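You operate a simulated robot arm through the tools that you are given. There is no shell and no other tool.

Carry out the task below with a simulated robot arm. There is one attempt and no reset: what you move stays moved.

TASK
Set the run-down music box to STOP, wind it fully, wipe its glass and shut the lid.
Fine: use the checked cloth and put it back. What is to be rubbed or washed off counts as gone when no trace of it is left.

It is judged by the outcome, as a careful person would: the job done as asked, and still so three seconds after it is handed in. It fails if anything else is knocked over, pushed out of place, dropped, spilled or broken. Lids that push on must go on centred and level and be pressed home; caps that screw on are set level and turned clockwise until they are tight. Flat cloth is picked up by pressing the open fingertips on it (5 to 10 N) and closing them slowly along it; thin cloth reads only 2 to 8 mm in the jaws.

THE ROBOT
A 7-joint arm with a two-finger gripper, fixed in place. Base frame: the origin is at the foot of the arm, x ahead of it, y to its left, z up; the work surface is at about z = 0. Lengths are in m, angles in degrees, forces in N, time in s.
With the tool pointing down near the work surface it reaches from about 0.26 to 0.6 m from the base axis. Its first joint turns from -143.0 to 143.0 degrees. Payload 1.08 kg.
The tool frame sits at the grasp point between the pads (the TCP): z along the fingers, y along the line on which they close. The tips reach 0.016 m beyond it. The gripper opens to 0.088 m; its body begins 0.058 m behind the TCP.
Orientation is that of the tool frame in the base frame, as a unit quaternion [w, x, y, z]. With the fingers straight down and closing along the base's y, the tool's x points along the base's -x, its y along +y and its z along -z.

THE INTERFACE
- The arm moves only by the tool drive_tool. Its argument "plan" is a list of rows, each a list of 7 numbers: the shift along the tool's x, y, z in m, then the turn, a rotation vector about the tool's x, y, z in degrees, then the opening in per cent of the stroke, from 0 (shut) to 100 (fully open). In form: [[x, y, z, rx, ry, rz, hand], ...]. A call has 1 to 20 rows; each row is the pose to reach, as a shift and turn from the pose commanded when the call began, along the tool's axes at that moment. A row lasts 0.2 s, in which the tool goes at most 0.05 m and 8.6 degrees; a call with a longer step from one row to the next is refused whole, and so is a gripper value outside its range. A pose out of reach is approached as far as the arm can. The call stops where the force on the tool passes 60 N (or 10 N more than at its start, if that is more) or the arm is blocked; 0.2 s more then pass. Each finger travels about 0.1867 m/s and halts on what it meets, pressing with about 20 N; the grip force reading is that of the motor and also rises with nothing between the fingers. The clock runs only during rows and for 0.2 s after the last one: add rows that repeat a pose to give the fingers time. The reply holds the time, the measured pose of the TCP, the force on the tool along the base axes, the opening and the grip force, in the units named above and with some noise, with the torque about the TCP (base axes, N m) and any sound that the robot's microphone picked up.
- Cameras (640 x 400 px; columns grow to the right, rows downward): "scene" is fixed at [0.0445, 0.4958, 0.8046]; the picture's right is [-0.47, -0.88, 0.00], its down [-0.64, 0.34, -0.69] and it looks along [0.61, -0.33, -0.72] (base axes); focal length 326 px, centre (320, 200). "wrist" rides on the gripper at [0.082, -0.009, -0.092] in the tool frame; the picture's right is [0.10, 0.99, 0.00], its down [-0.70, 0.07, -0.71] and it looks along [-0.71, 0.07, 0.70] (tool axes); focal length 256 px, centre (320, 200). There is no depth. A picture from a camera that has moved, and an enlarged one, comes with that camera's place and axes in the base frame and with its lens. The place of the scene camera against the robot may be out by one fixed shift of up to 0.012 m in any direction.
- grab_frame(camera): a new picture of that camera. The clock stands still meanwhile.
- enlarge(camera, box): a new picture of the part [left, top, right, bottom] of that camera's present view, enlarged. The clock stands still meanwhile.
- close_job(): hands the job in; it is judged then, once.

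Places have to be worked out from the pictures, the camera data and where the tool is seen. Open the gripper and draw the arm clear of the work before you hand the job in, unless the task says otherwise.

The tools are called after "Call:" as a command line: name --pt "numbers of a row" for each row, then --argument value for the rest, lists and objects as JSON in quotes. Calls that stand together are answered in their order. drive_tool: Moves the arm, as the interface text tells. Its arguments: {"type":"object","properties":{"plan":{"type":"array"}},"required":["plan"]} The other tools are called the same way: grab_frame (camera) takes a picture; enlarge (camera, box) takes an enlarged picture of a part of a camera's view; close_job () hands the job in.

At the start:

```text
clock: 0.0
tcp_pos: [0.4089, 0.0187, 0.3896]
tool_rot: [0.0, 0.0, 1.0, 0.001]
contact_force: [0.7, 0.1, 1.3]
moment: [0.0, 0.02, 0.04]
gripper_width: 0.0878
grasp_force: 0.0
```

scene: 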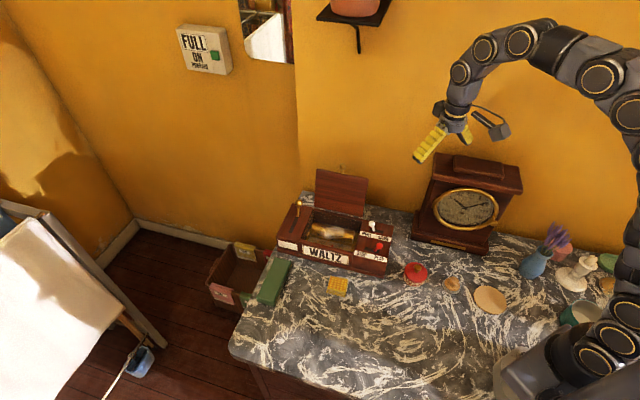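
wrist: 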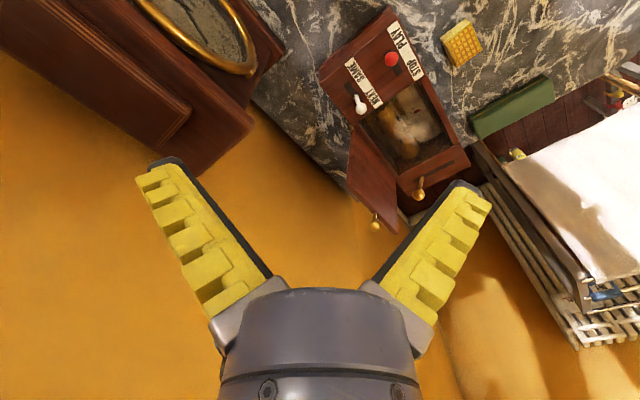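

The pictures show a music box with an open lid, levers and a knob, and a small checked cloth in front of it. I will enlarge the views to understand the details.

Call:
enlarge --camera "scene" --box '[260, 150, 420, 300]'

Call:
enlarge --camera "wrist" --box '[300, 0, 500, 240]'

Call:
enlarge --camera "scene" --box '[150, 0, 310, 100]'

Call:
enlarge --camera "scene" --box '[380, 220, 640, 350]'

```text
2.67 times, centred on (340, 225) of scene
camera zoom: at [0.0445, 0.4958, 0.8046], right [-0.47, -0.88, 0.0], down [-0.64, 0.34, -0.69], along [0.61, -0.33, -0.72], focal length 869 px, centre (267, 133)
```

zoom: 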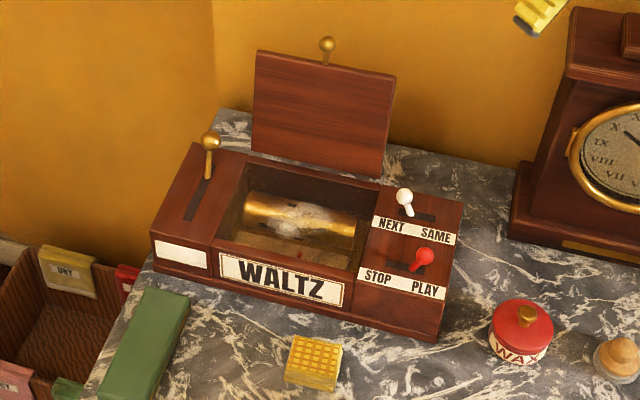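

```text
1.67 times, centred on (400, 120) of wrist
camera zoom: at [0.3267, 0.0109, 0.481], right [-0.1, 0.99, 0.0], down [0.7, 0.07, 0.71], along [0.71, 0.07, -0.7], focal length 427 px, centre (187, 333)
```

zoom: 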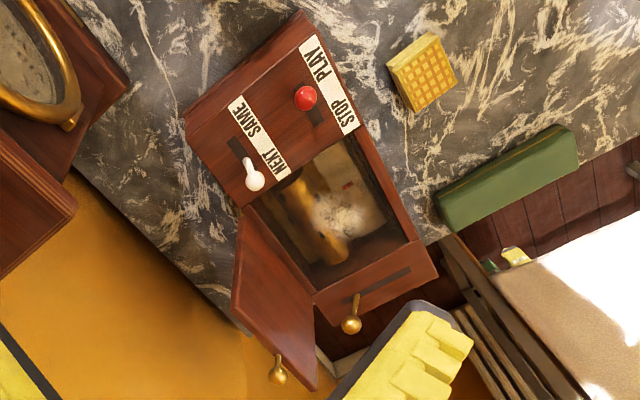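

```text
4.00 times, centred on (230, 50) of scene
camera zoom: at [0.0445, 0.4958, 0.8046], right [-0.47, -0.88, 0.0], down [-0.64, 0.34, -0.69], along [0.61, -0.33, -0.72], focal length 1304 px, centre (680, 800)
```

zoom: 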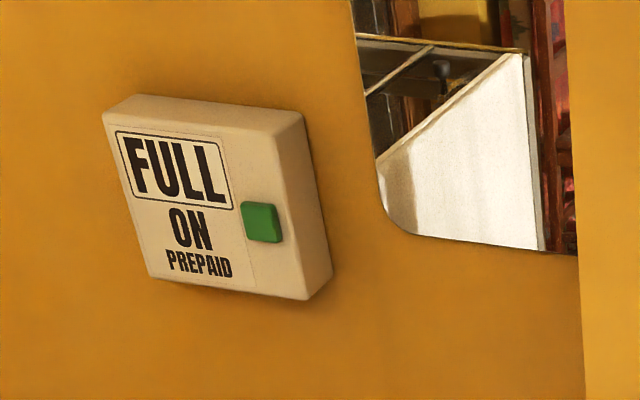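

```text
2.46 times, centred on (510, 285) of scene
camera zoom: at [0.0445, 0.4958, 0.8046], right [-0.47, -0.88, 0.0], down [-0.64, 0.34, -0.69], along [0.61, -0.33, -0.72], focal length 802 px, centre (-148, -9)
```

zoom: 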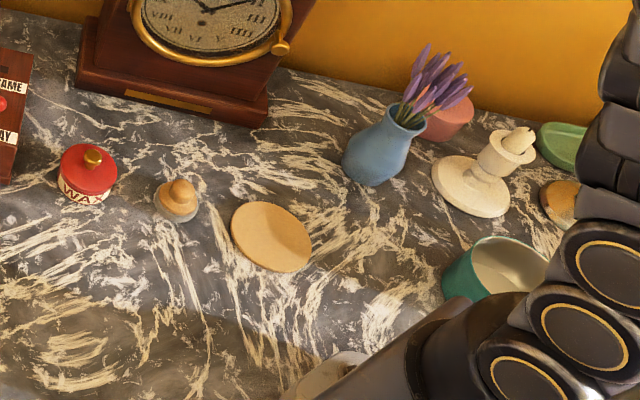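

The music box stands at about 45° with its front near (0.38..0.60, 0.11..0.34). Its red lever looks to be at PLAY, and the brass winding lever is in a slot at the far left end. I move the wrist camera high in front of the box to see it square on.

Call:
drive_tool --pt "0.008 0.037 0 0 0 4.5 100" --pt "0.016 0.074 0 0 0 9 100" --pt "0.024 0.111 0 0 0 13.5 100" --pt "0.032 0.148 0 0 0 18 100" --pt "0.04 0.185 0 0 0 22.5 100" --pt "0.048 0.222 0 0 0 27 100" --pt "0.056 0.26 0 0 0 31.5 100" --pt "0.064 0.297 0 0 0 36 100" --pt "0.072 0.334 0 0 0 40.5 100" --pt "0.079 0.371 0 0 0 45 100" --pt "0.079 0.371 0 0 0 45 100"

Call:
grab_frame --camera "wrist"

Call:
grab_frame --camera "scene"

```text
clock: 2.4
tcp_pos: [0.3284, 0.3923, 0.3905]
tool_rot: [0.0, 0.384, 0.924, 0.0]
contact_force: [0.2, 0.2, 0.5]
moment: [-0.01, 0.04, 0.01]
gripper_width: 0.0879
grasp_force: 0.1
out of reach, approached as far as the arm can: row 10
```

```text
taken
camera wrist: at [0.2649, 0.443, 0.4814], right [0.63, 0.77, 0.0], down [0.55, -0.45, 0.71], along [0.55, -0.45, -0.7], focal length 256 px, centre (320, 200)
```

wrist: 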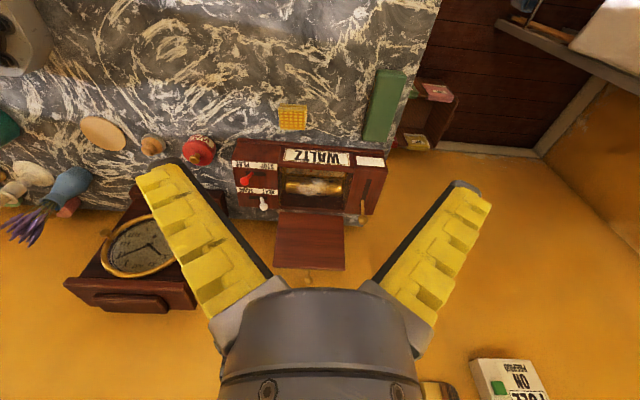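

```text
taken
```

scene: 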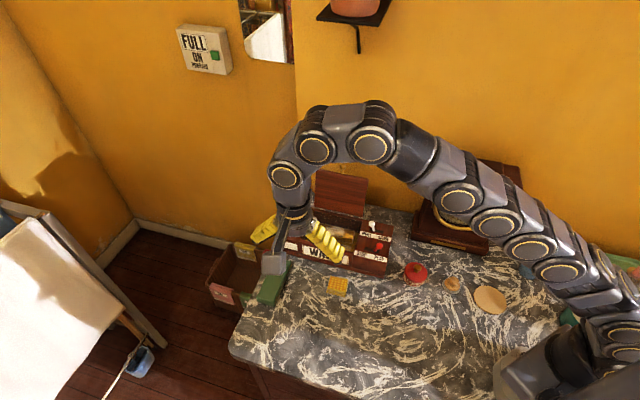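

The view is square on to the box now. I enlarge it to read the levers and measure positions.

Call:
enlarge --camera "wrist" --box '[220, 90, 420, 290]'

Call:
enlarge --camera "wrist" --box '[225, 130, 325, 220]'

Call:
enlarge --camera "wrist" --box '[300, 140, 400, 230]'

Call:
enlarge --camera "wrist" --box '[360, 60, 470, 170]'

```text
2.00 times, centred on (320, 190) of wrist
camera zoom: at [0.2649, 0.443, 0.4814], right [0.63, 0.77, 0.0], down [0.55, -0.45, 0.71], along [0.55, -0.45, -0.7], focal length 512 px, centre (320, 220)
```

zoom: 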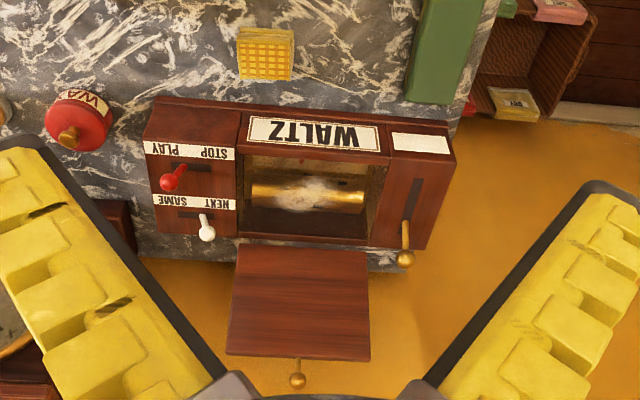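

```text
4.44 times, centred on (275, 175) of wrist
camera zoom: at [0.2649, 0.443, 0.4814], right [0.63, 0.77, 0.0], down [0.55, -0.45, 0.71], along [0.55, -0.45, -0.7], focal length 1138 px, centre (520, 311)
```

zoom: 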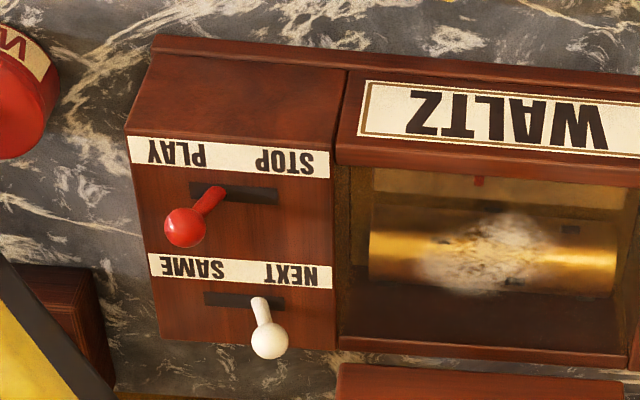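

```text
4.44 times, centred on (350, 185) of wrist
camera zoom: at [0.2649, 0.443, 0.4814], right [0.63, 0.77, 0.0], down [0.55, -0.45, 0.71], along [0.55, -0.45, -0.7], focal length 1138 px, centre (187, 267)
```

zoom: 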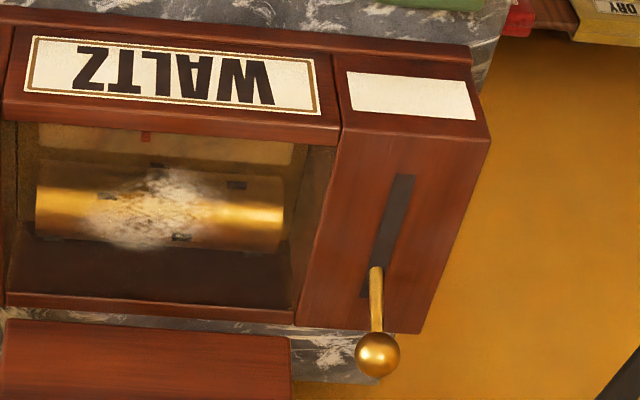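

```text
3.64 times, centred on (415, 115) of wrist
camera zoom: at [0.2649, 0.443, 0.4814], right [0.63, 0.77, 0.0], down [0.55, -0.45, 0.71], along [0.55, -0.45, -0.7], focal length 931 px, centre (-26, 509)
```

zoom: 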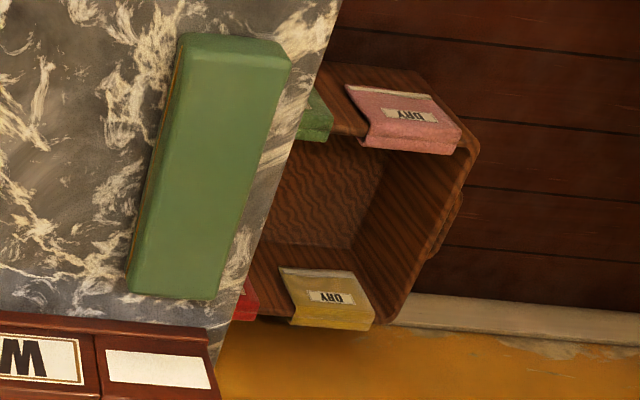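

The red lever sits at the PLAY end of its slot: its knob is at about (0.43, 0.118, 0.104), and STOP lies toward +u, where u = (0.71, 0.71) is the box's long axis. I move to a spot above and beside it, with the fingers closed, and look again.

Call:
drive_tool --pt "-0.026 -0.017 0.014 0 0 0 80" --pt "-0.053 -0.034 0.028 0 0 0 60" --pt "-0.079 -0.051 0.042 0 0 0 40" --pt "-0.106 -0.068 0.056 0 0 0 20" --pt "-0.132 -0.085 0.07 0 0 0 0" --pt "-0.159 -0.102 0.084 0 0 0 0" --pt "-0.185 -0.119 0.098 0 0 0 0" --pt "-0.212 -0.136 0.112 0 0 0 0" --pt "-0.238 -0.153 0.126 0 0 0 0" --pt "-0.264 -0.17 0.14 0 0 0 0" --pt "-0.264 -0.17 0.14 0 0 0 0"

Call:
grab_frame --camera "wrist"

Call:
grab_frame --camera "scene"

```text
clock: 4.8
tcp_pos: [0.3949, 0.0822, 0.2511]
tool_rot: [0.0, 0.382, 0.924, 0.0]
contact_force: [-0.1, -0.3, -0.1]
moment: [-0.04, 0.01, -0.04]
gripper_width: 0.0002
grasp_force: 19.3
```

```text
taken
camera wrist: at [0.3299, 0.1339, 0.3421], right [0.63, 0.78, 0.0], down [0.55, -0.44, 0.71], along [0.55, -0.45, -0.7], focal length 256 px, centre (320, 200)
```

wrist: 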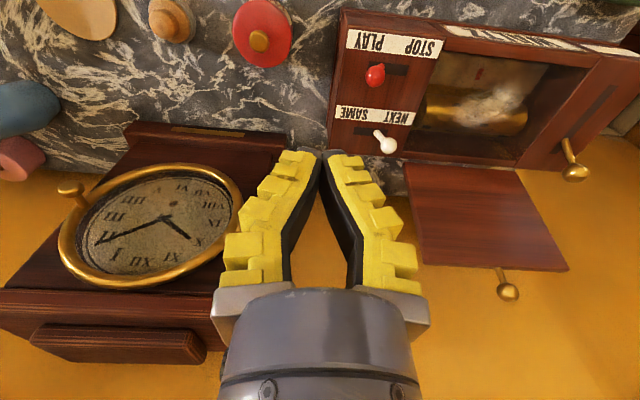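

```text
taken
```

scene: 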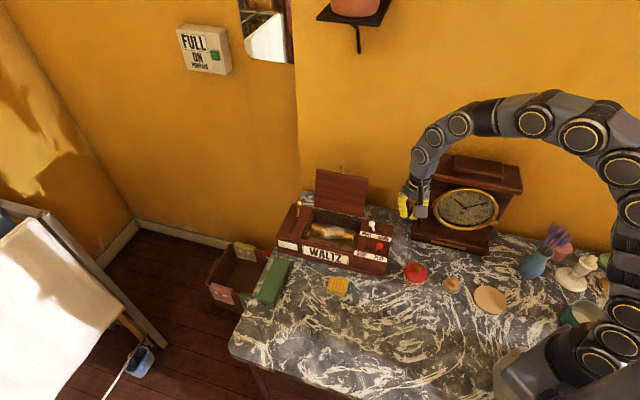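

The red knob reads consistently at about (0.427, 0.118, 0.104). I enlarge this view to check the top surface height before lowering the fingertips beside it.

Call:
enlarge --camera "wrist" --box '[320, 0, 480, 160]'

Call:
enlarge --camera "wrist" --box '[480, 20, 640, 200]'

```text
2.50 times, centred on (400, 80) of wrist
camera zoom: at [0.3299, 0.1339, 0.3421], right [0.63, 0.78, 0.0], down [0.55, -0.44, 0.71], along [0.55, -0.45, -0.7], focal length 640 px, centre (120, 500)
```

zoom: 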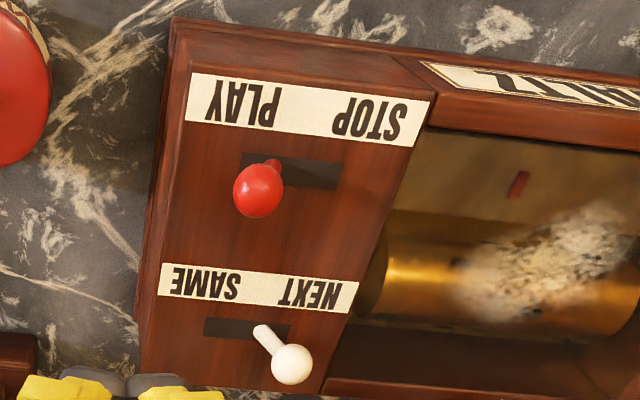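

```text
2.22 times, centred on (560, 110) of wrist
camera zoom: at [0.3299, 0.1339, 0.3421], right [0.63, 0.78, 0.0], down [0.55, -0.44, 0.71], along [0.55, -0.45, -0.7], focal length 569 px, centre (-213, 400)
```

zoom: 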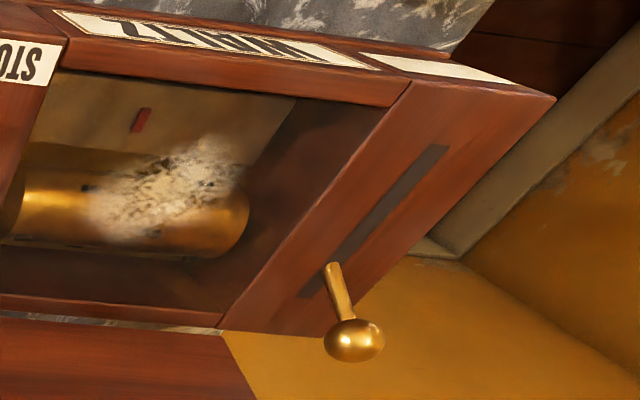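

The box top is at z ≈ 0.079 and the red knob rises to about 0.112. I lower the closed fingertips to z ≈ 0.09 on the PLAY side of the knob and push it gently along +u in small steps.

Call:
drive_tool --pt "0.001 0 0.035 0 0 0 0" --pt "0.002 0 0.07 0 0 0 0" --pt "0.002 0 0.11 0 0 0 0" --pt "0.002 0 0.145 0 0 0 0" --pt "0.002 0.01 0.145 0 0 0 0" --pt "0.002 0.02 0.145 0 0 0 0" --pt "0.002 0.028 0.145 0 0 0 0" --pt "0.002 0.036 0.145 0 0 0 0" --pt "0.002 0.042 0.145 0 0 0 0"

Call:
enlarge --camera "wrist" --box '[240, 40, 440, 220]'

Call:
enlarge --camera "scene" --box '[330, 190, 430, 290]'

```text
clock: 6.8
tcp_pos: [0.4242, 0.1132, 0.1037]
tool_rot: [-0.001, 0.382, 0.924, 0.0]
contact_force: [0.5, -0.5, -0.2]
moment: [0.03, 0.0, -0.01]
gripper_width: 0.0
grasp_force: 19.8
```

```text
2.22 times, centred on (340, 130) of wrist
camera zoom: at [0.3606, 0.1652, 0.1951], right [0.63, 0.78, 0.0], down [0.55, -0.44, 0.71], along [0.55, -0.45, -0.71], focal length 569 px, centre (276, 356)
```

zoom: 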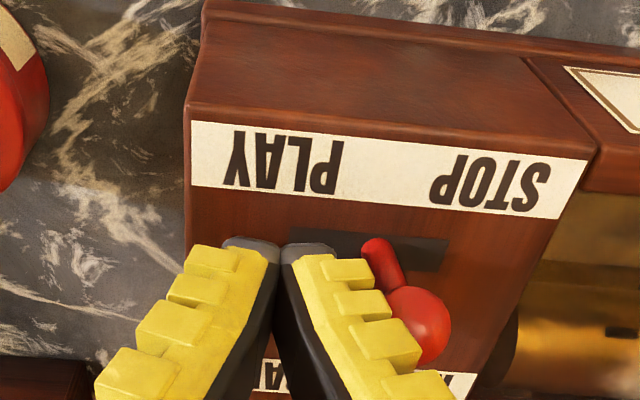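

```text
4.00 times, centred on (380, 240) of scene
camera zoom: at [0.0445, 0.4958, 0.8046], right [-0.47, -0.88, 0.0], down [-0.64, 0.34, -0.69], along [0.61, -0.33, -0.72], focal length 1304 px, centre (80, 40)
```

zoom: 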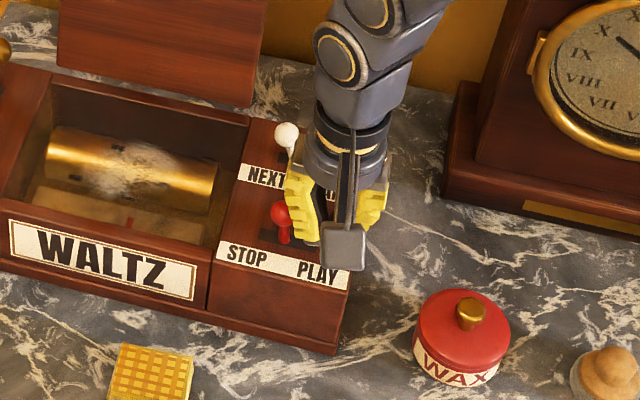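

The red lever has moved to about mid-slot with no notable force. I push on further toward STOP in small steps.

Call:
drive_tool --pt "0 0.005 0 0 0 0 0" --pt "0 0.01 0 0 0 0 0" --pt "0 0.014 0 0 0 0 0" --pt "0 0.017 0 0 0 0 0"

Call:
enlarge --camera "wrist" --box '[240, 40, 440, 220]'

Call:
enlarge --camera "scene" --box '[330, 190, 430, 290]'

```text
clock: 7.8
tcp_pos: [0.4357, 0.1243, 0.1023]
tool_rot: [-0.004, 0.383, 0.924, -0.005]
contact_force: [-14.9, -24.8, -0.5]
moment: [-0.05, 0.02, -0.1]
gripper_width: 0.0
grasp_force: 19.8
```

```text
2.22 times, centred on (340, 130) of wrist
camera zoom: at [0.3717, 0.1763, 0.1947], right [0.63, 0.78, -0.01], down [0.55, -0.44, 0.71], along [0.54, -0.45, -0.71], focal length 569 px, centre (276, 356)
```

zoom: 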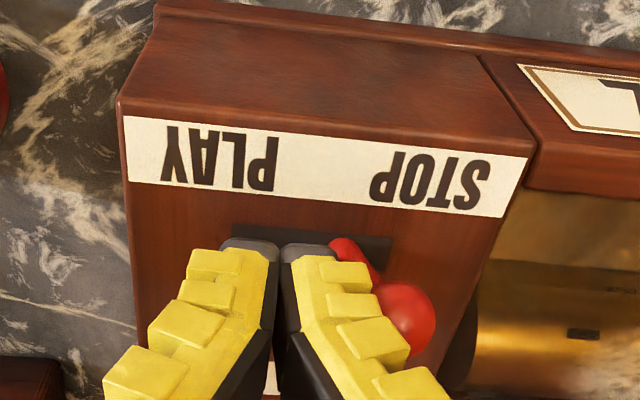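

```text
4.00 times, centred on (380, 240) of scene
camera zoom: at [0.0445, 0.4958, 0.8046], right [-0.47, -0.88, 0.0], down [-0.64, 0.34, -0.69], along [0.61, -0.33, -0.72], focal length 1304 px, centre (80, 40)
```

zoom: 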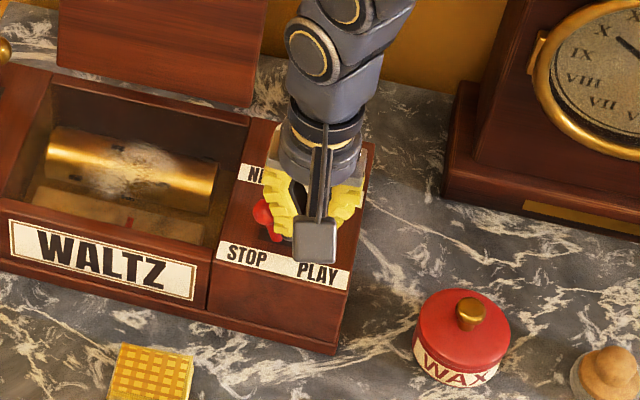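

The force rose to about 29 N, so the lever has met its end stop at STOP, and the box itself has not moved. I back off, rise and check that the lever stays.

Call:
drive_tool --pt "0 -0.012 0 0 0 0 0" --pt "0 -0.03 -0.01 0 0 0 0" --pt "0 -0.04 -0.05 0 0 0 0" --pt "0 -0.04 -0.1 0 0 0 0" --pt "0 -0.04 -0.14 0 0 0 0" --pt "0 -0.04 -0.14 0 0 0 0"

Call:
enlarge --camera "wrist" --box '[320, 0, 480, 160]'

Call:
enlarge --camera "scene" --box '[260, 150, 420, 300]'

```text
clock: 9.2
tcp_pos: [0.4033, 0.1002, 0.2468]
tool_rot: [0.0, 0.383, 0.924, 0.0]
contact_force: [-1.1, -0.3, 0.4]
moment: [0.02, 0.01, 0.0]
gripper_width: 0.0001
grasp_force: 20.2
```

```text
2.50 times, centred on (400, 80) of wrist
camera zoom: at [0.34, 0.1521, 0.338], right [0.63, 0.78, 0.0], down [0.55, -0.44, 0.71], along [0.55, -0.45, -0.7], focal length 640 px, centre (120, 500)
```

zoom: 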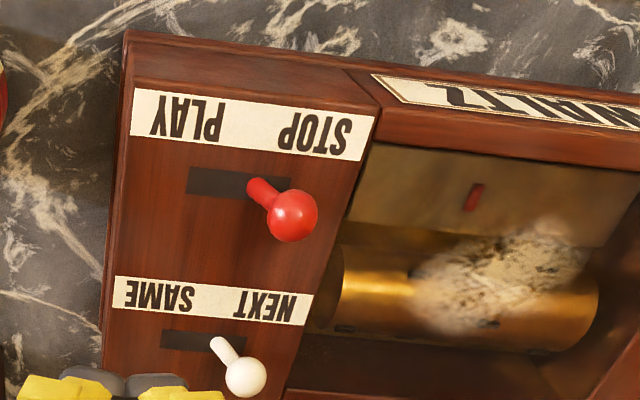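

```text
2.67 times, centred on (340, 225) of scene
camera zoom: at [0.0445, 0.4958, 0.8046], right [-0.47, -0.88, 0.0], down [-0.64, 0.34, -0.69], along [0.61, -0.33, -0.72], focal length 869 px, centre (267, 133)
```

zoom: 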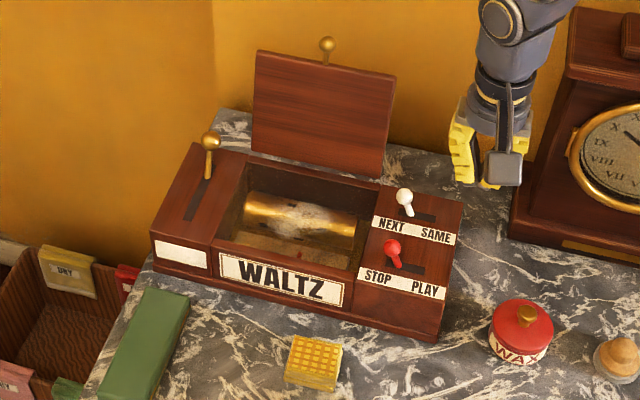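

STOP is set and the lever stays there. Next is the winding lever: its brass knob is at about (0.657, 0.240, 0.117), in a front-to-back slot at the far end. That is out of straight-down reach, so I go to a pre-approach pose tilted about 35° outward along the radius, with the fingers part open.

Call:
drive_tool --pt "-0.005 0.0216 0.003 -1.98 -3.11 -6.29 10" --pt "-0.01 0.0432 0.006 -3.96 -6.22 -12.58 20" --pt "-0.015 0.0649 0.0095 -5.94 -9.33 -18.87 30" --pt "-0.02 0.0865 0.0126 -7.92 -12.44 -25.16 40" --pt "-0.0256 0.108 0.0158 -9.9 -15.55 -31.45 45" --pt "-0.031 0.1297 0.019 -11.88 -18.66 -37.74 45" --pt "-0.036 0.1513 0.022 -13.86 -21.77 -44.03 45" --pt "-0.041 0.173 0.025 -15.84 -24.88 -50.32 45" --pt "-0.046 0.1946 0.028 -17.82 -27.99 -56.61 45" --pt "-0.0512 0.2162 0.0315 -19.8 -31.1 -62.9 45" --pt "-0.0512 0.2162 0.0315 -19.8 -31.1 -62.9 45"

Call:
grab_frame --camera "wrist"

Call:
grab_frame --camera "scene"

```text
clock: 11.6
tcp_pos: [0.5981, 0.2158, 0.2135]
tool_rot: [0.296, -0.167, 0.939, 0.051]
contact_force: [-0.6, 0.1, -0.2]
moment: [-0.02, -0.01, 0.0]
gripper_width: 0.0442
grasp_force: 3.4
```

```text
taken
camera wrist: at [0.4878, 0.1671, 0.2414], right [-0.42, 0.9, -0.06], down [0.13, 0.13, 0.98], along [0.9, 0.41, -0.17], focal length 256 px, centre (320, 200)
```

wrist: 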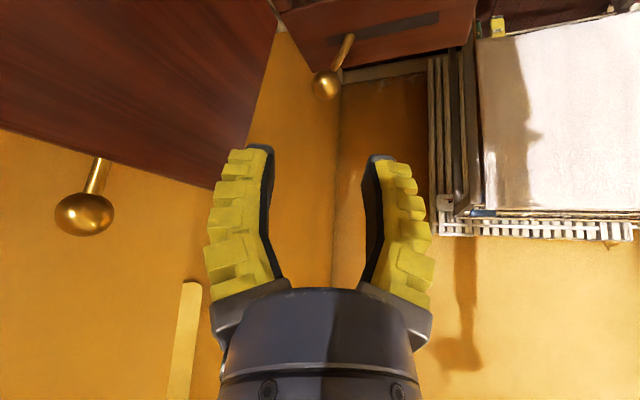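

```text
taken
```

scene: 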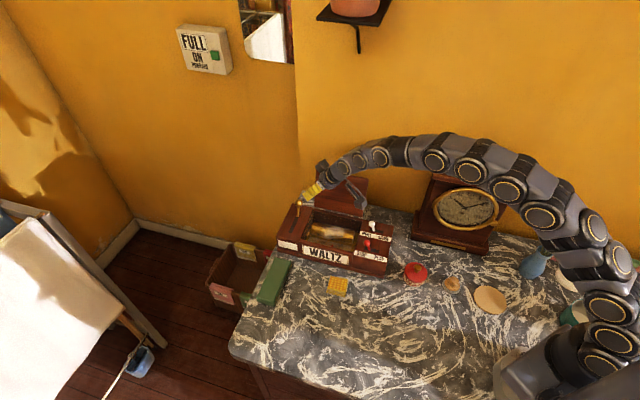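

The knob is seen between the finger line at about (0.657, 0.242, 0.117), and the lid is clear to the left. I advance along the tool axis so the fork straddles the knob.

Call:
drive_tool --pt "0.001 0.001 0.025 0 0 0 45" --pt "0.001 0.003 0.05 0 0 0 45" --pt "0.002 0.0047 0.075 0 0 0 45" --pt "0.0026 0.0047 0.1 0 0 0 45" --pt "0.0026 0.0047 0.117 0 0 0 45"

Call:
grab_frame --camera "wrist"

Call:
enlarge --camera "scene" --box '[260, 150, 420, 300]'

```text
clock: 12.8
tcp_pos: [0.6568, 0.2429, 0.1175]
tool_rot: [0.297, -0.166, 0.939, 0.052]
contact_force: [0.4, 0.6, -0.2]
moment: [0.01, 0.01, -0.02]
gripper_width: 0.0445
grasp_force: 3.7
```

```text
taken
camera wrist: at [0.5475, 0.195, 0.1446], right [-0.42, 0.91, -0.06], down [0.13, 0.13, 0.98], along [0.9, 0.4, -0.17], focal length 256 px, centre (320, 200)
```

wrist: 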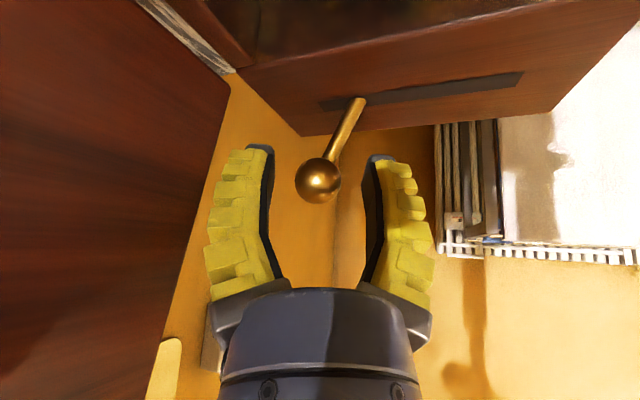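

```text
2.67 times, centred on (340, 225) of scene
camera zoom: at [0.0445, 0.4958, 0.8046], right [-0.47, -0.88, 0.0], down [-0.64, 0.34, -0.69], along [0.61, -0.33, -0.72], focal length 869 px, centre (267, 133)
```

zoom: 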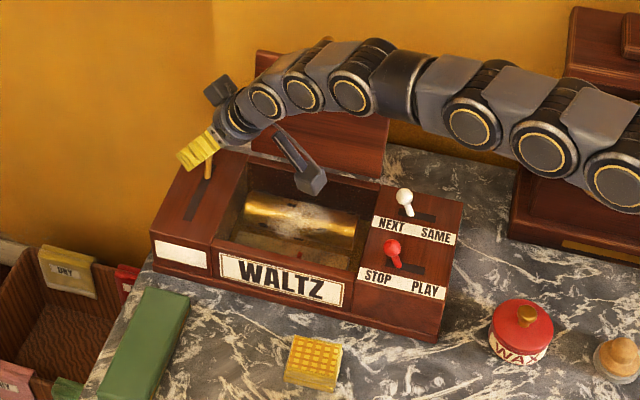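

The knob is centred between the fingers. I narrow the fork a little and draw the lever along its slot toward the front (direction −n), the first half of the stroke, watching force and sound.

Call:
drive_tool --pt "0 0 0 0 0 0 36" --pt "0.0034 0.0091 -0.0024 0 0 0 36" --pt "0.0069 0.0181 -0.0049 0 0 0 36" --pt "0.0103 0.0272 -0.0073 0 0 0 36" --pt "0.0137 0.0363 -0.0097 0 0 0 36" --pt "0.0172 0.0454 -0.0122 0 0 0 36"

Call:
grab_frame --camera "wrist"

Call:
enlarge --camera "scene" --box '[260, 150, 420, 300]'

```text
clock: 14.2
tcp_pos: [0.621, 0.2793, 0.1155]
tool_rot: [0.296, -0.168, 0.939, 0.053]
contact_force: [-0.4, -0.8, -0.4]
moment: [0.0, -0.02, -0.01]
gripper_width: 0.0369
grasp_force: 3.4
```

```text
taken
camera wrist: at [0.5114, 0.2308, 0.144], right [-0.42, 0.91, -0.06], down [0.13, 0.13, 0.98], along [0.9, 0.41, -0.17], focal length 256 px, centre (320, 200)
```

wrist: 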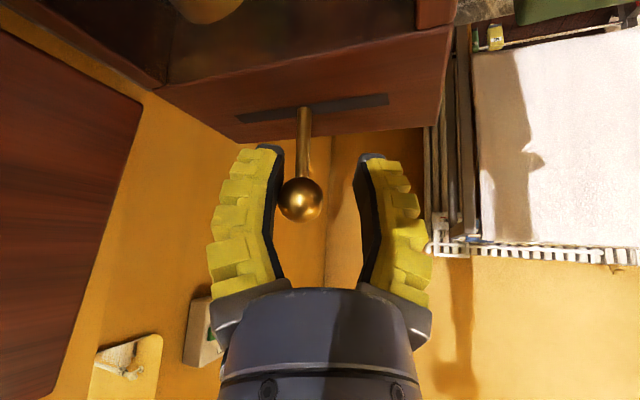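

```text
2.67 times, centred on (340, 225) of scene
camera zoom: at [0.0445, 0.4958, 0.8046], right [-0.47, -0.88, 0.0], down [-0.64, 0.34, -0.69], along [0.61, -0.33, -0.72], focal length 869 px, centre (267, 133)
```

zoom: 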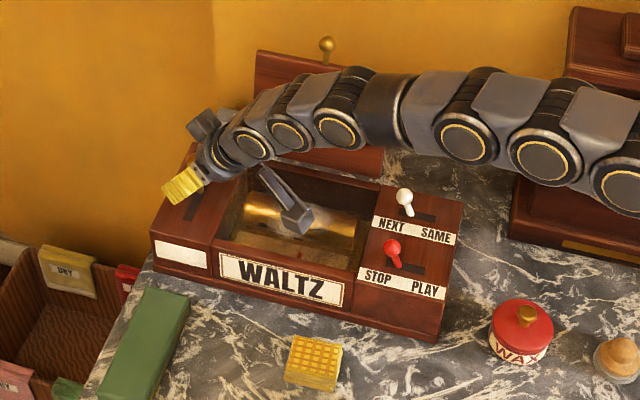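

The lever follows freely and is now about mid-slot. I carry on toward the front end of the slot.

Call:
drive_tool --pt "0.0034 0.0091 -0.0024 0 0 0 36" --pt "0.0069 0.0181 -0.0049 0 0 0 36" --pt "0.0103 0.0272 -0.0073 0 0 0 36" --pt "0.0124 0.0327 -0.0088 0 0 0 36" --pt "0.0144 0.0381 -0.0102 0 0 0 36"

Call:
grab_frame --camera "wrist"

Call:
enlarge --camera "scene" --box '[260, 150, 420, 300]'

```text
clock: 15.4
tcp_pos: [0.5907, 0.3068, 0.1163]
tool_rot: [0.296, -0.166, 0.939, 0.053]
contact_force: [-0.7, -0.3, 0.5]
moment: [0.02, -0.04, -0.02]
gripper_width: 0.0369
grasp_force: 4.1
```

```text
taken
camera wrist: at [0.4815, 0.2583, 0.144], right [-0.42, 0.91, -0.06], down [0.13, 0.13, 0.98], along [0.9, 0.41, -0.17], focal length 256 px, centre (320, 200)
```

wrist: 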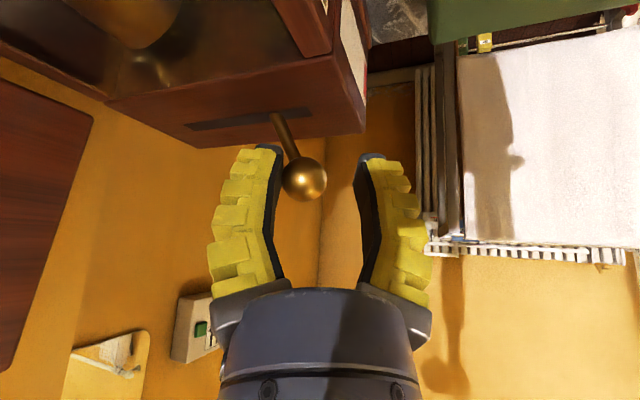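

```text
2.67 times, centred on (340, 225) of scene
camera zoom: at [0.0445, 0.4958, 0.8046], right [-0.47, -0.88, 0.0], down [-0.64, 0.34, -0.69], along [0.61, -0.33, -0.72], focal length 869 px, centre (267, 133)
```

zoom: 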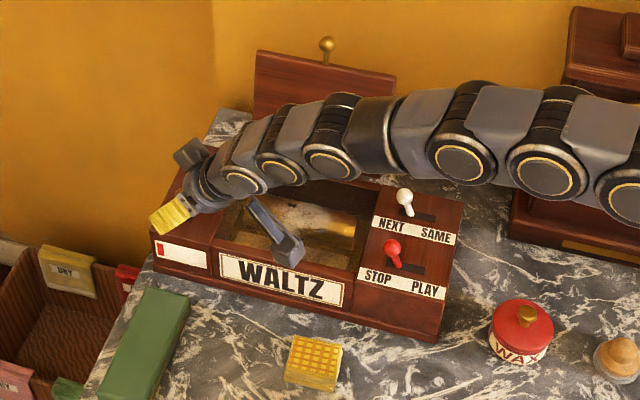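

A red bar has appeared in the front window, filling about a seventh of it: each stroke winds it a bit. I go a few mm further to be sure of the end stop.

Call:
drive_tool --pt "0.0014 0.0036 -0.001 0 0 0 36" --pt "0.0027 0.0073 -0.0019 0 0 0 36" --pt "0.0034 0.0091 -0.0024 0 0 0 36"

Call:
enlarge --camera "scene" --box '[280, 190, 360, 270]'

```text
clock: 16.2
tcp_pos: [0.5841, 0.315, 0.1156]
tool_rot: [0.296, -0.166, 0.939, 0.053]
contact_force: [0.7, -0.4, -0.7]
moment: [-0.02, 0.02, -0.01]
gripper_width: 0.0373
grasp_force: 3.9
```

```text
5.00 times, centred on (320, 230) of scene
camera zoom: at [0.0445, 0.4958, 0.8046], right [-0.47, -0.88, 0.0], down [-0.64, 0.34, -0.69], along [0.61, -0.33, -0.72], focal length 1630 px, centre (320, 50)
```

zoom: 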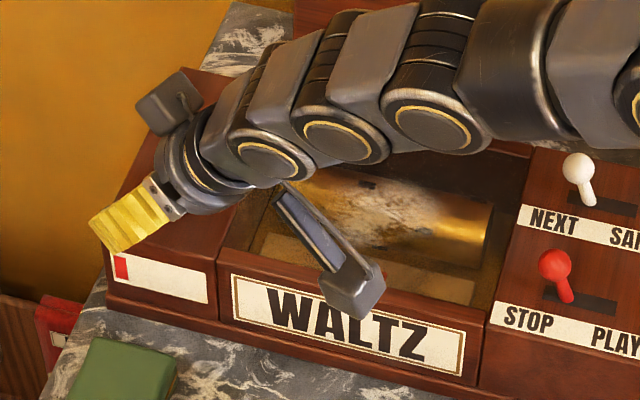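

There is still no resistance, so I look at the wrist view to see where the lever is now.

Call:
grab_frame --camera "wrist"

```text
taken
camera wrist: at [0.4754, 0.2658, 0.1434], right [-0.42, 0.91, -0.06], down [0.13, 0.13, 0.98], along [0.9, 0.41, -0.17], focal length 256 px, centre (320, 200)
```

wrist: 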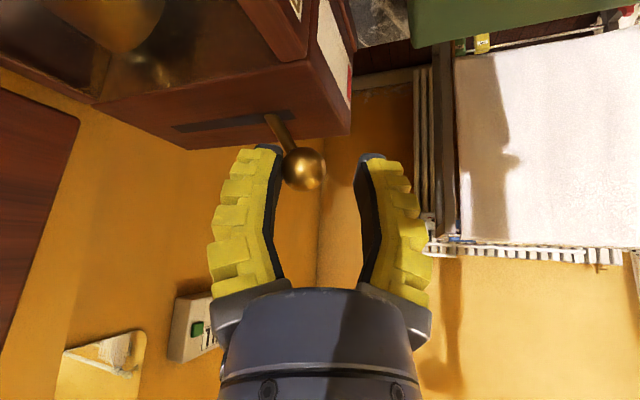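

The lever base is at about 80% of the slot. I ease a little further to feel for the end stop.

Call:
drive_tool --pt "0.001 0.0027 -0.0007 0 0 0 36" --pt "0.0021 0.0054 -0.0015 0 0 0 36" --pt "0.0027 0.0073 -0.0019 0 0 0 36"

Call:
enlarge --camera "scene" --box '[280, 190, 360, 270]'

Call:
grab_frame --camera "wrist"

```text
clock: 17.0
tcp_pos: [0.5797, 0.3184, 0.1156]
tool_rot: [0.297, -0.166, 0.939, 0.052]
contact_force: [4.8, -6.8, 3.8]
moment: [-0.08, -0.12, -0.03]
gripper_width: 0.0405
grasp_force: 7.9
```

```text
5.00 times, centred on (320, 230) of scene
camera zoom: at [0.0445, 0.4958, 0.8046], right [-0.47, -0.88, 0.0], down [-0.64, 0.34, -0.69], along [0.61, -0.33, -0.72], focal length 1630 px, centre (320, 50)
```

zoom: 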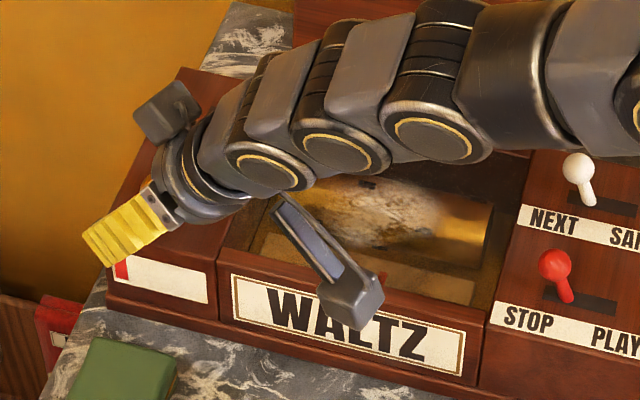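

```text
taken
camera wrist: at [0.4698, 0.2697, 0.144], right [-0.42, 0.91, -0.06], down [0.13, 0.13, 0.98], along [0.9, 0.4, -0.17], focal length 256 px, centre (320, 200)
```

wrist: 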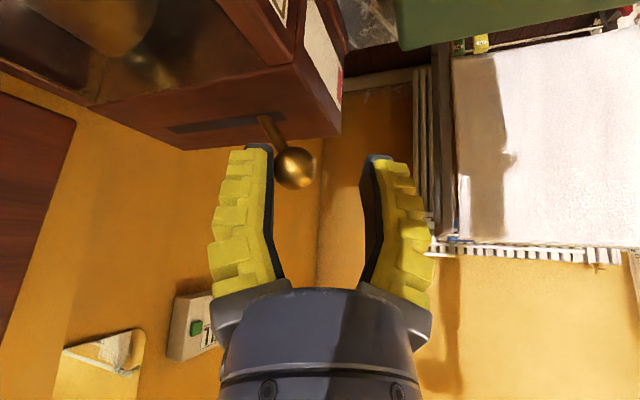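

The end stop is felt (about 9 N), and the bar shows about 1/7. I move back along the slot to return the lever to the rear.

Call:
drive_tool --pt "-0.0051 -0.0136 0.0036 0 0 0 36" --pt "-0.0103 -0.0272 0.0073 0 0 0 36" --pt "-0.0154 -0.0408 0.0109 0 0 0 36" --pt "-0.0206 -0.0544 0.0146 0 0 0 36" --pt "-0.0257 -0.068 0.0182 0 0 0 36" --pt "-0.0309 -0.0816 0.0219 0 0 0 36" --pt "-0.036 -0.0952 0.0255 0 0 0 36" --pt "-0.0395 -0.1043 0.028 0 0 0 36"

Call:
grab_frame --camera "wrist"

Call:
enlarge --camera "scene" --box '[280, 190, 360, 270]'

```text
clock: 18.8
tcp_pos: [0.6613, 0.2397, 0.1159]
tool_rot: [0.295, -0.166, 0.939, 0.053]
contact_force: [-0.3, 0.0, -0.3]
moment: [0.04, -0.05, -0.01]
gripper_width: 0.0364
grasp_force: 3.0
```

```text
taken
camera wrist: at [0.5518, 0.1909, 0.1434], right [-0.42, 0.91, -0.06], down [0.13, 0.13, 0.98], along [0.9, 0.41, -0.18], focal length 256 px, centre (320, 200)
```

wrist: 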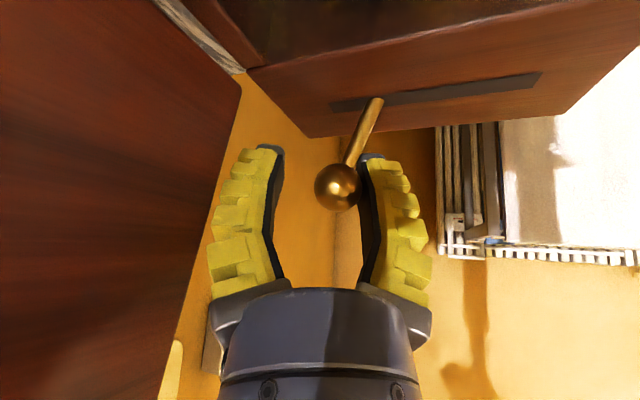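

```text
5.00 times, centred on (320, 230) of scene
camera zoom: at [0.0445, 0.4958, 0.8046], right [-0.47, -0.88, 0.0], down [-0.64, 0.34, -0.69], along [0.61, -0.33, -0.72], focal length 1630 px, centre (320, 50)
```

zoom: 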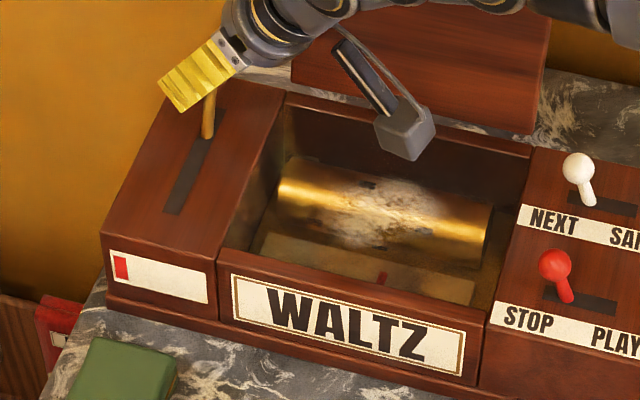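

Pushing the lever back worked and the bar keeps its level, so it ratchets. I now run a full cycle: fully back, fully forward, and back again.

Call:
drive_tool --pt "-0.0021 -0.0054 0.0015 0 0 0 36" --pt "0.0031 0.0082 -0.0022 0 0 0 36" --pt "0.0082 0.0218 -0.0058 0 0 0 36" --pt "0.0134 0.0354 -0.0095 0 0 0 36" --pt "0.0185 0.049 -0.0131 0 0 0 36" --pt "0.0237 0.0626 -0.0168 0 0 0 36" --pt "0.0288 0.0762 -0.0204 0 0 0 36" --pt "0.034 0.0898 -0.0241 0 0 0 36" --pt "0.0374 0.0989 -0.0265 0 0 0 36" --pt "0.0391 0.1034 -0.0277 0 0 0 36" --pt "0.034 0.0898 -0.0241 0 0 0 36" --pt "0.0288 0.0762 -0.0204 0 0 0 36" --pt "0.0237 0.0626 -0.0168 0 0 0 36" --pt "0.0185 0.049 -0.0131 0 0 0 36" --pt "0.0134 0.0354 -0.0095 0 0 0 36" --pt "0.0082 0.0218 -0.0058 0 0 0 36" --pt "0.0031 0.0082 -0.0022 0 0 0 36" --pt "-0.0021 -0.0054 0.0015 0 0 0 36" --pt "-0.0021 -0.0054 0.0015 0 0 0 36"

Call:
enlarge --camera "scene" --box '[280, 190, 360, 270]'

Call:
grab_frame --camera "wrist"

```text
clock: 22.8
tcp_pos: [0.6639, 0.2372, 0.1165]
tool_rot: [0.295, -0.168, 0.939, 0.054]
contact_force: [-4.8, 9.3, -0.7]
moment: [-0.13, -0.02, -0.14]
gripper_width: 0.0346
grasp_force: 3.2
```

```text
5.00 times, centred on (320, 230) of scene
camera zoom: at [0.0445, 0.4958, 0.8046], right [-0.47, -0.88, 0.0], down [-0.64, 0.34, -0.69], along [0.61, -0.33, -0.72], focal length 1630 px, centre (320, 50)
```

zoom: 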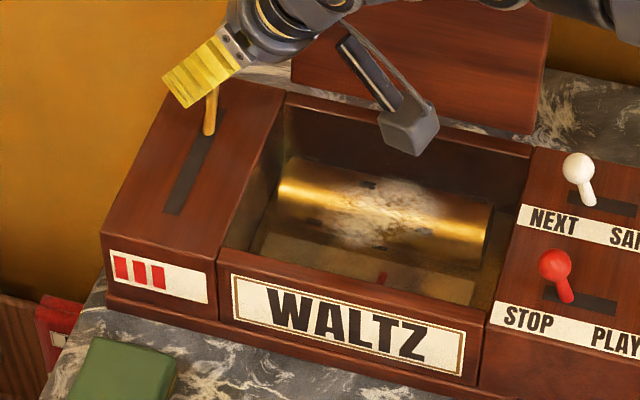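

```text
taken
camera wrist: at [0.5541, 0.187, 0.1429], right [-0.42, 0.9, -0.06], down [0.13, 0.13, 0.98], along [0.9, 0.41, -0.17], focal length 256 px, centre (320, 200)
```

wrist: 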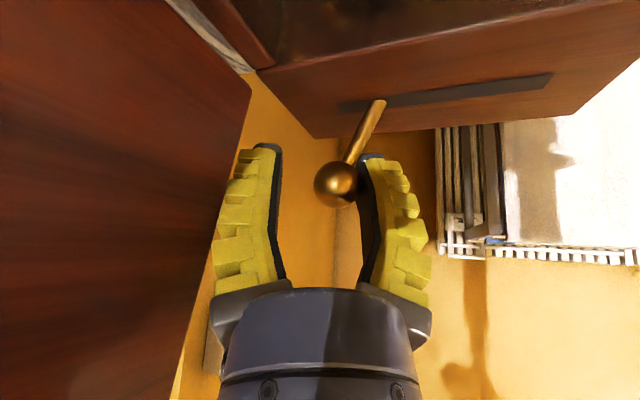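

Three red bars now show in the window, which has room for about five. I take one half-stroke at a time from here so as not to overwind: forward to the stop.

Call:
drive_tool --pt "0.0051 0.0136 -0.0036 0 0 0 36" --pt "0.0103 0.0272 -0.0073 0 0 0 36" --pt "0.0154 0.0408 -0.0109 0 0 0 36" --pt "0.0206 0.0544 -0.0146 0 0 0 36" --pt "0.0257 0.068 -0.0182 0 0 0 36" --pt "0.0309 0.0816 -0.0219 0 0 0 36" --pt "0.036 0.0952 -0.0255 0 0 0 36" --pt "0.0395 0.1043 -0.0279 0 0 0 36" --pt "0.0412 0.1088 -0.0292 0 0 0 36"

Call:
enlarge --camera "scene" --box '[280, 190, 360, 270]'

Call:
grab_frame --camera "wrist"

```text
clock: 24.8
tcp_pos: [0.5776, 0.3228, 0.1131]
tool_rot: [0.293, -0.166, 0.94, 0.053]
contact_force: [-7.6, -11.7, -8.8]
moment: [0.32, 0.2, -0.56]
gripper_width: 0.0419
grasp_force: 9.4
```

```text
5.00 times, centred on (320, 230) of scene
camera zoom: at [0.0445, 0.4958, 0.8046], right [-0.47, -0.88, 0.0], down [-0.64, 0.34, -0.69], along [0.61, -0.33, -0.72], focal length 1630 px, centre (320, 50)
```

zoom: 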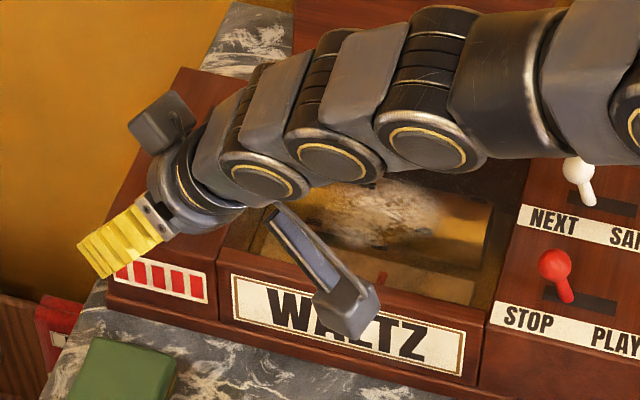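

```text
taken
camera wrist: at [0.4679, 0.2732, 0.1408], right [-0.42, 0.9, -0.06], down [0.14, 0.13, 0.98], along [0.9, 0.41, -0.18], focal length 256 px, centre (320, 200)
```

wrist: 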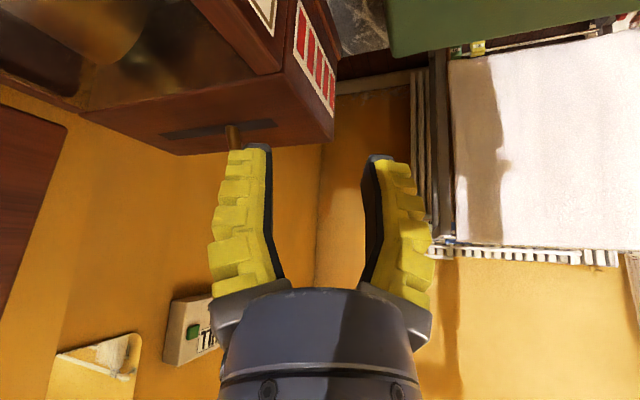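

The window looks full, but the knob has slipped behind the back finger. I enlarge to count the bars and see how the finger and knob sit.

Call:
enlarge --camera "scene" --box '[290, 225, 330, 255]'

Call:
enlarge --camera "wrist" --box '[140, 0, 400, 200]'

```text
13.33 times, centred on (310, 240) of scene
camera zoom: at [0.0445, 0.4958, 0.8046], right [-0.47, -0.88, 0.0], down [-0.64, 0.34, -0.69], along [0.61, -0.33, -0.72], focal length 4346 px, centre (453, -333)
```

zoom: 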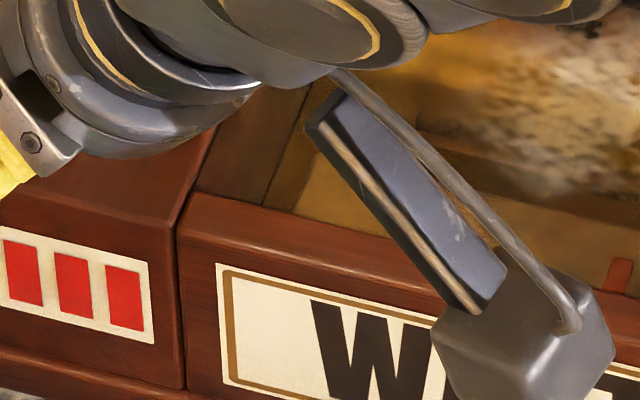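

```text
2.00 times, centred on (270, 100) of wrist
camera zoom: at [0.4679, 0.2732, 0.1408], right [-0.42, 0.9, -0.06], down [0.14, 0.13, 0.98], along [0.9, 0.41, -0.18], focal length 512 px, centre (420, 400)
```

zoom: 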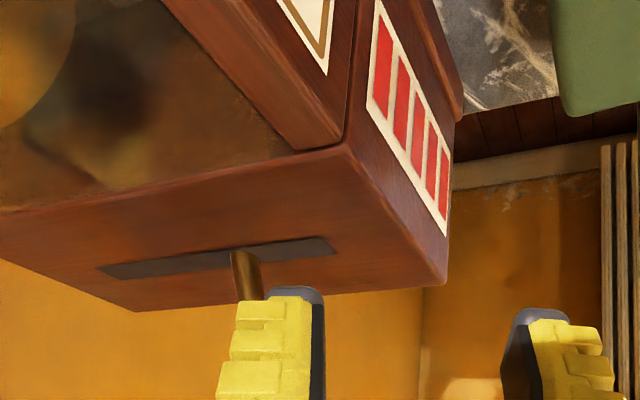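

All five bars are red, so the box is fully wound; the ratchet has simply stopped the lever. I draw the finger straight back off the knob, toward the robot, and then rise.

Call:
drive_tool --pt "0.0066 0 -0.0046 0 0 0 36" --pt "0.0164 0 -0.0115 0 0 0 36" --pt "0.0287 0 -0.02 0 0 0 36" --pt "0.041 0 -0.0286 0 0 0 36"

Call:
grab_frame --camera "wrist"

Call:
enlarge --camera "scene" --box '[260, 150, 420, 300]'

```text
clock: 25.8
tcp_pos: [0.533, 0.3012, 0.1148]
tool_rot: [0.296, -0.166, 0.939, 0.051]
contact_force: [-0.7, -0.4, 0.0]
moment: [0.0, 0.0, 0.02]
gripper_width: 0.0366
grasp_force: 3.5
```

```text
taken
camera wrist: at [0.4232, 0.2531, 0.143], right [-0.42, 0.91, -0.06], down [0.13, 0.13, 0.98], along [0.9, 0.41, -0.17], focal length 256 px, centre (320, 200)
```

wrist: 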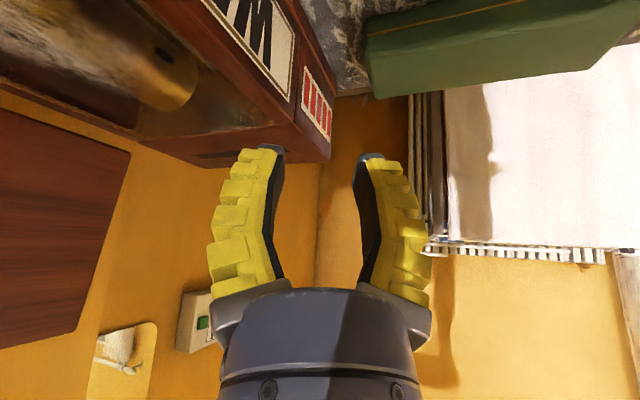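

```text
2.67 times, centred on (340, 225) of scene
camera zoom: at [0.0445, 0.4958, 0.8046], right [-0.47, -0.88, 0.0], down [-0.64, 0.34, -0.69], along [0.61, -0.33, -0.72], focal length 869 px, centre (267, 133)
```

zoom: 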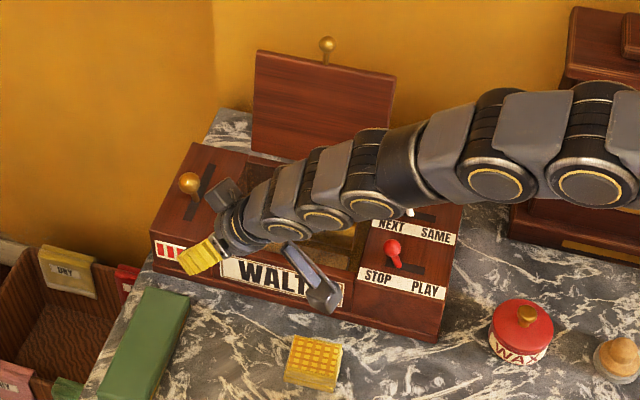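

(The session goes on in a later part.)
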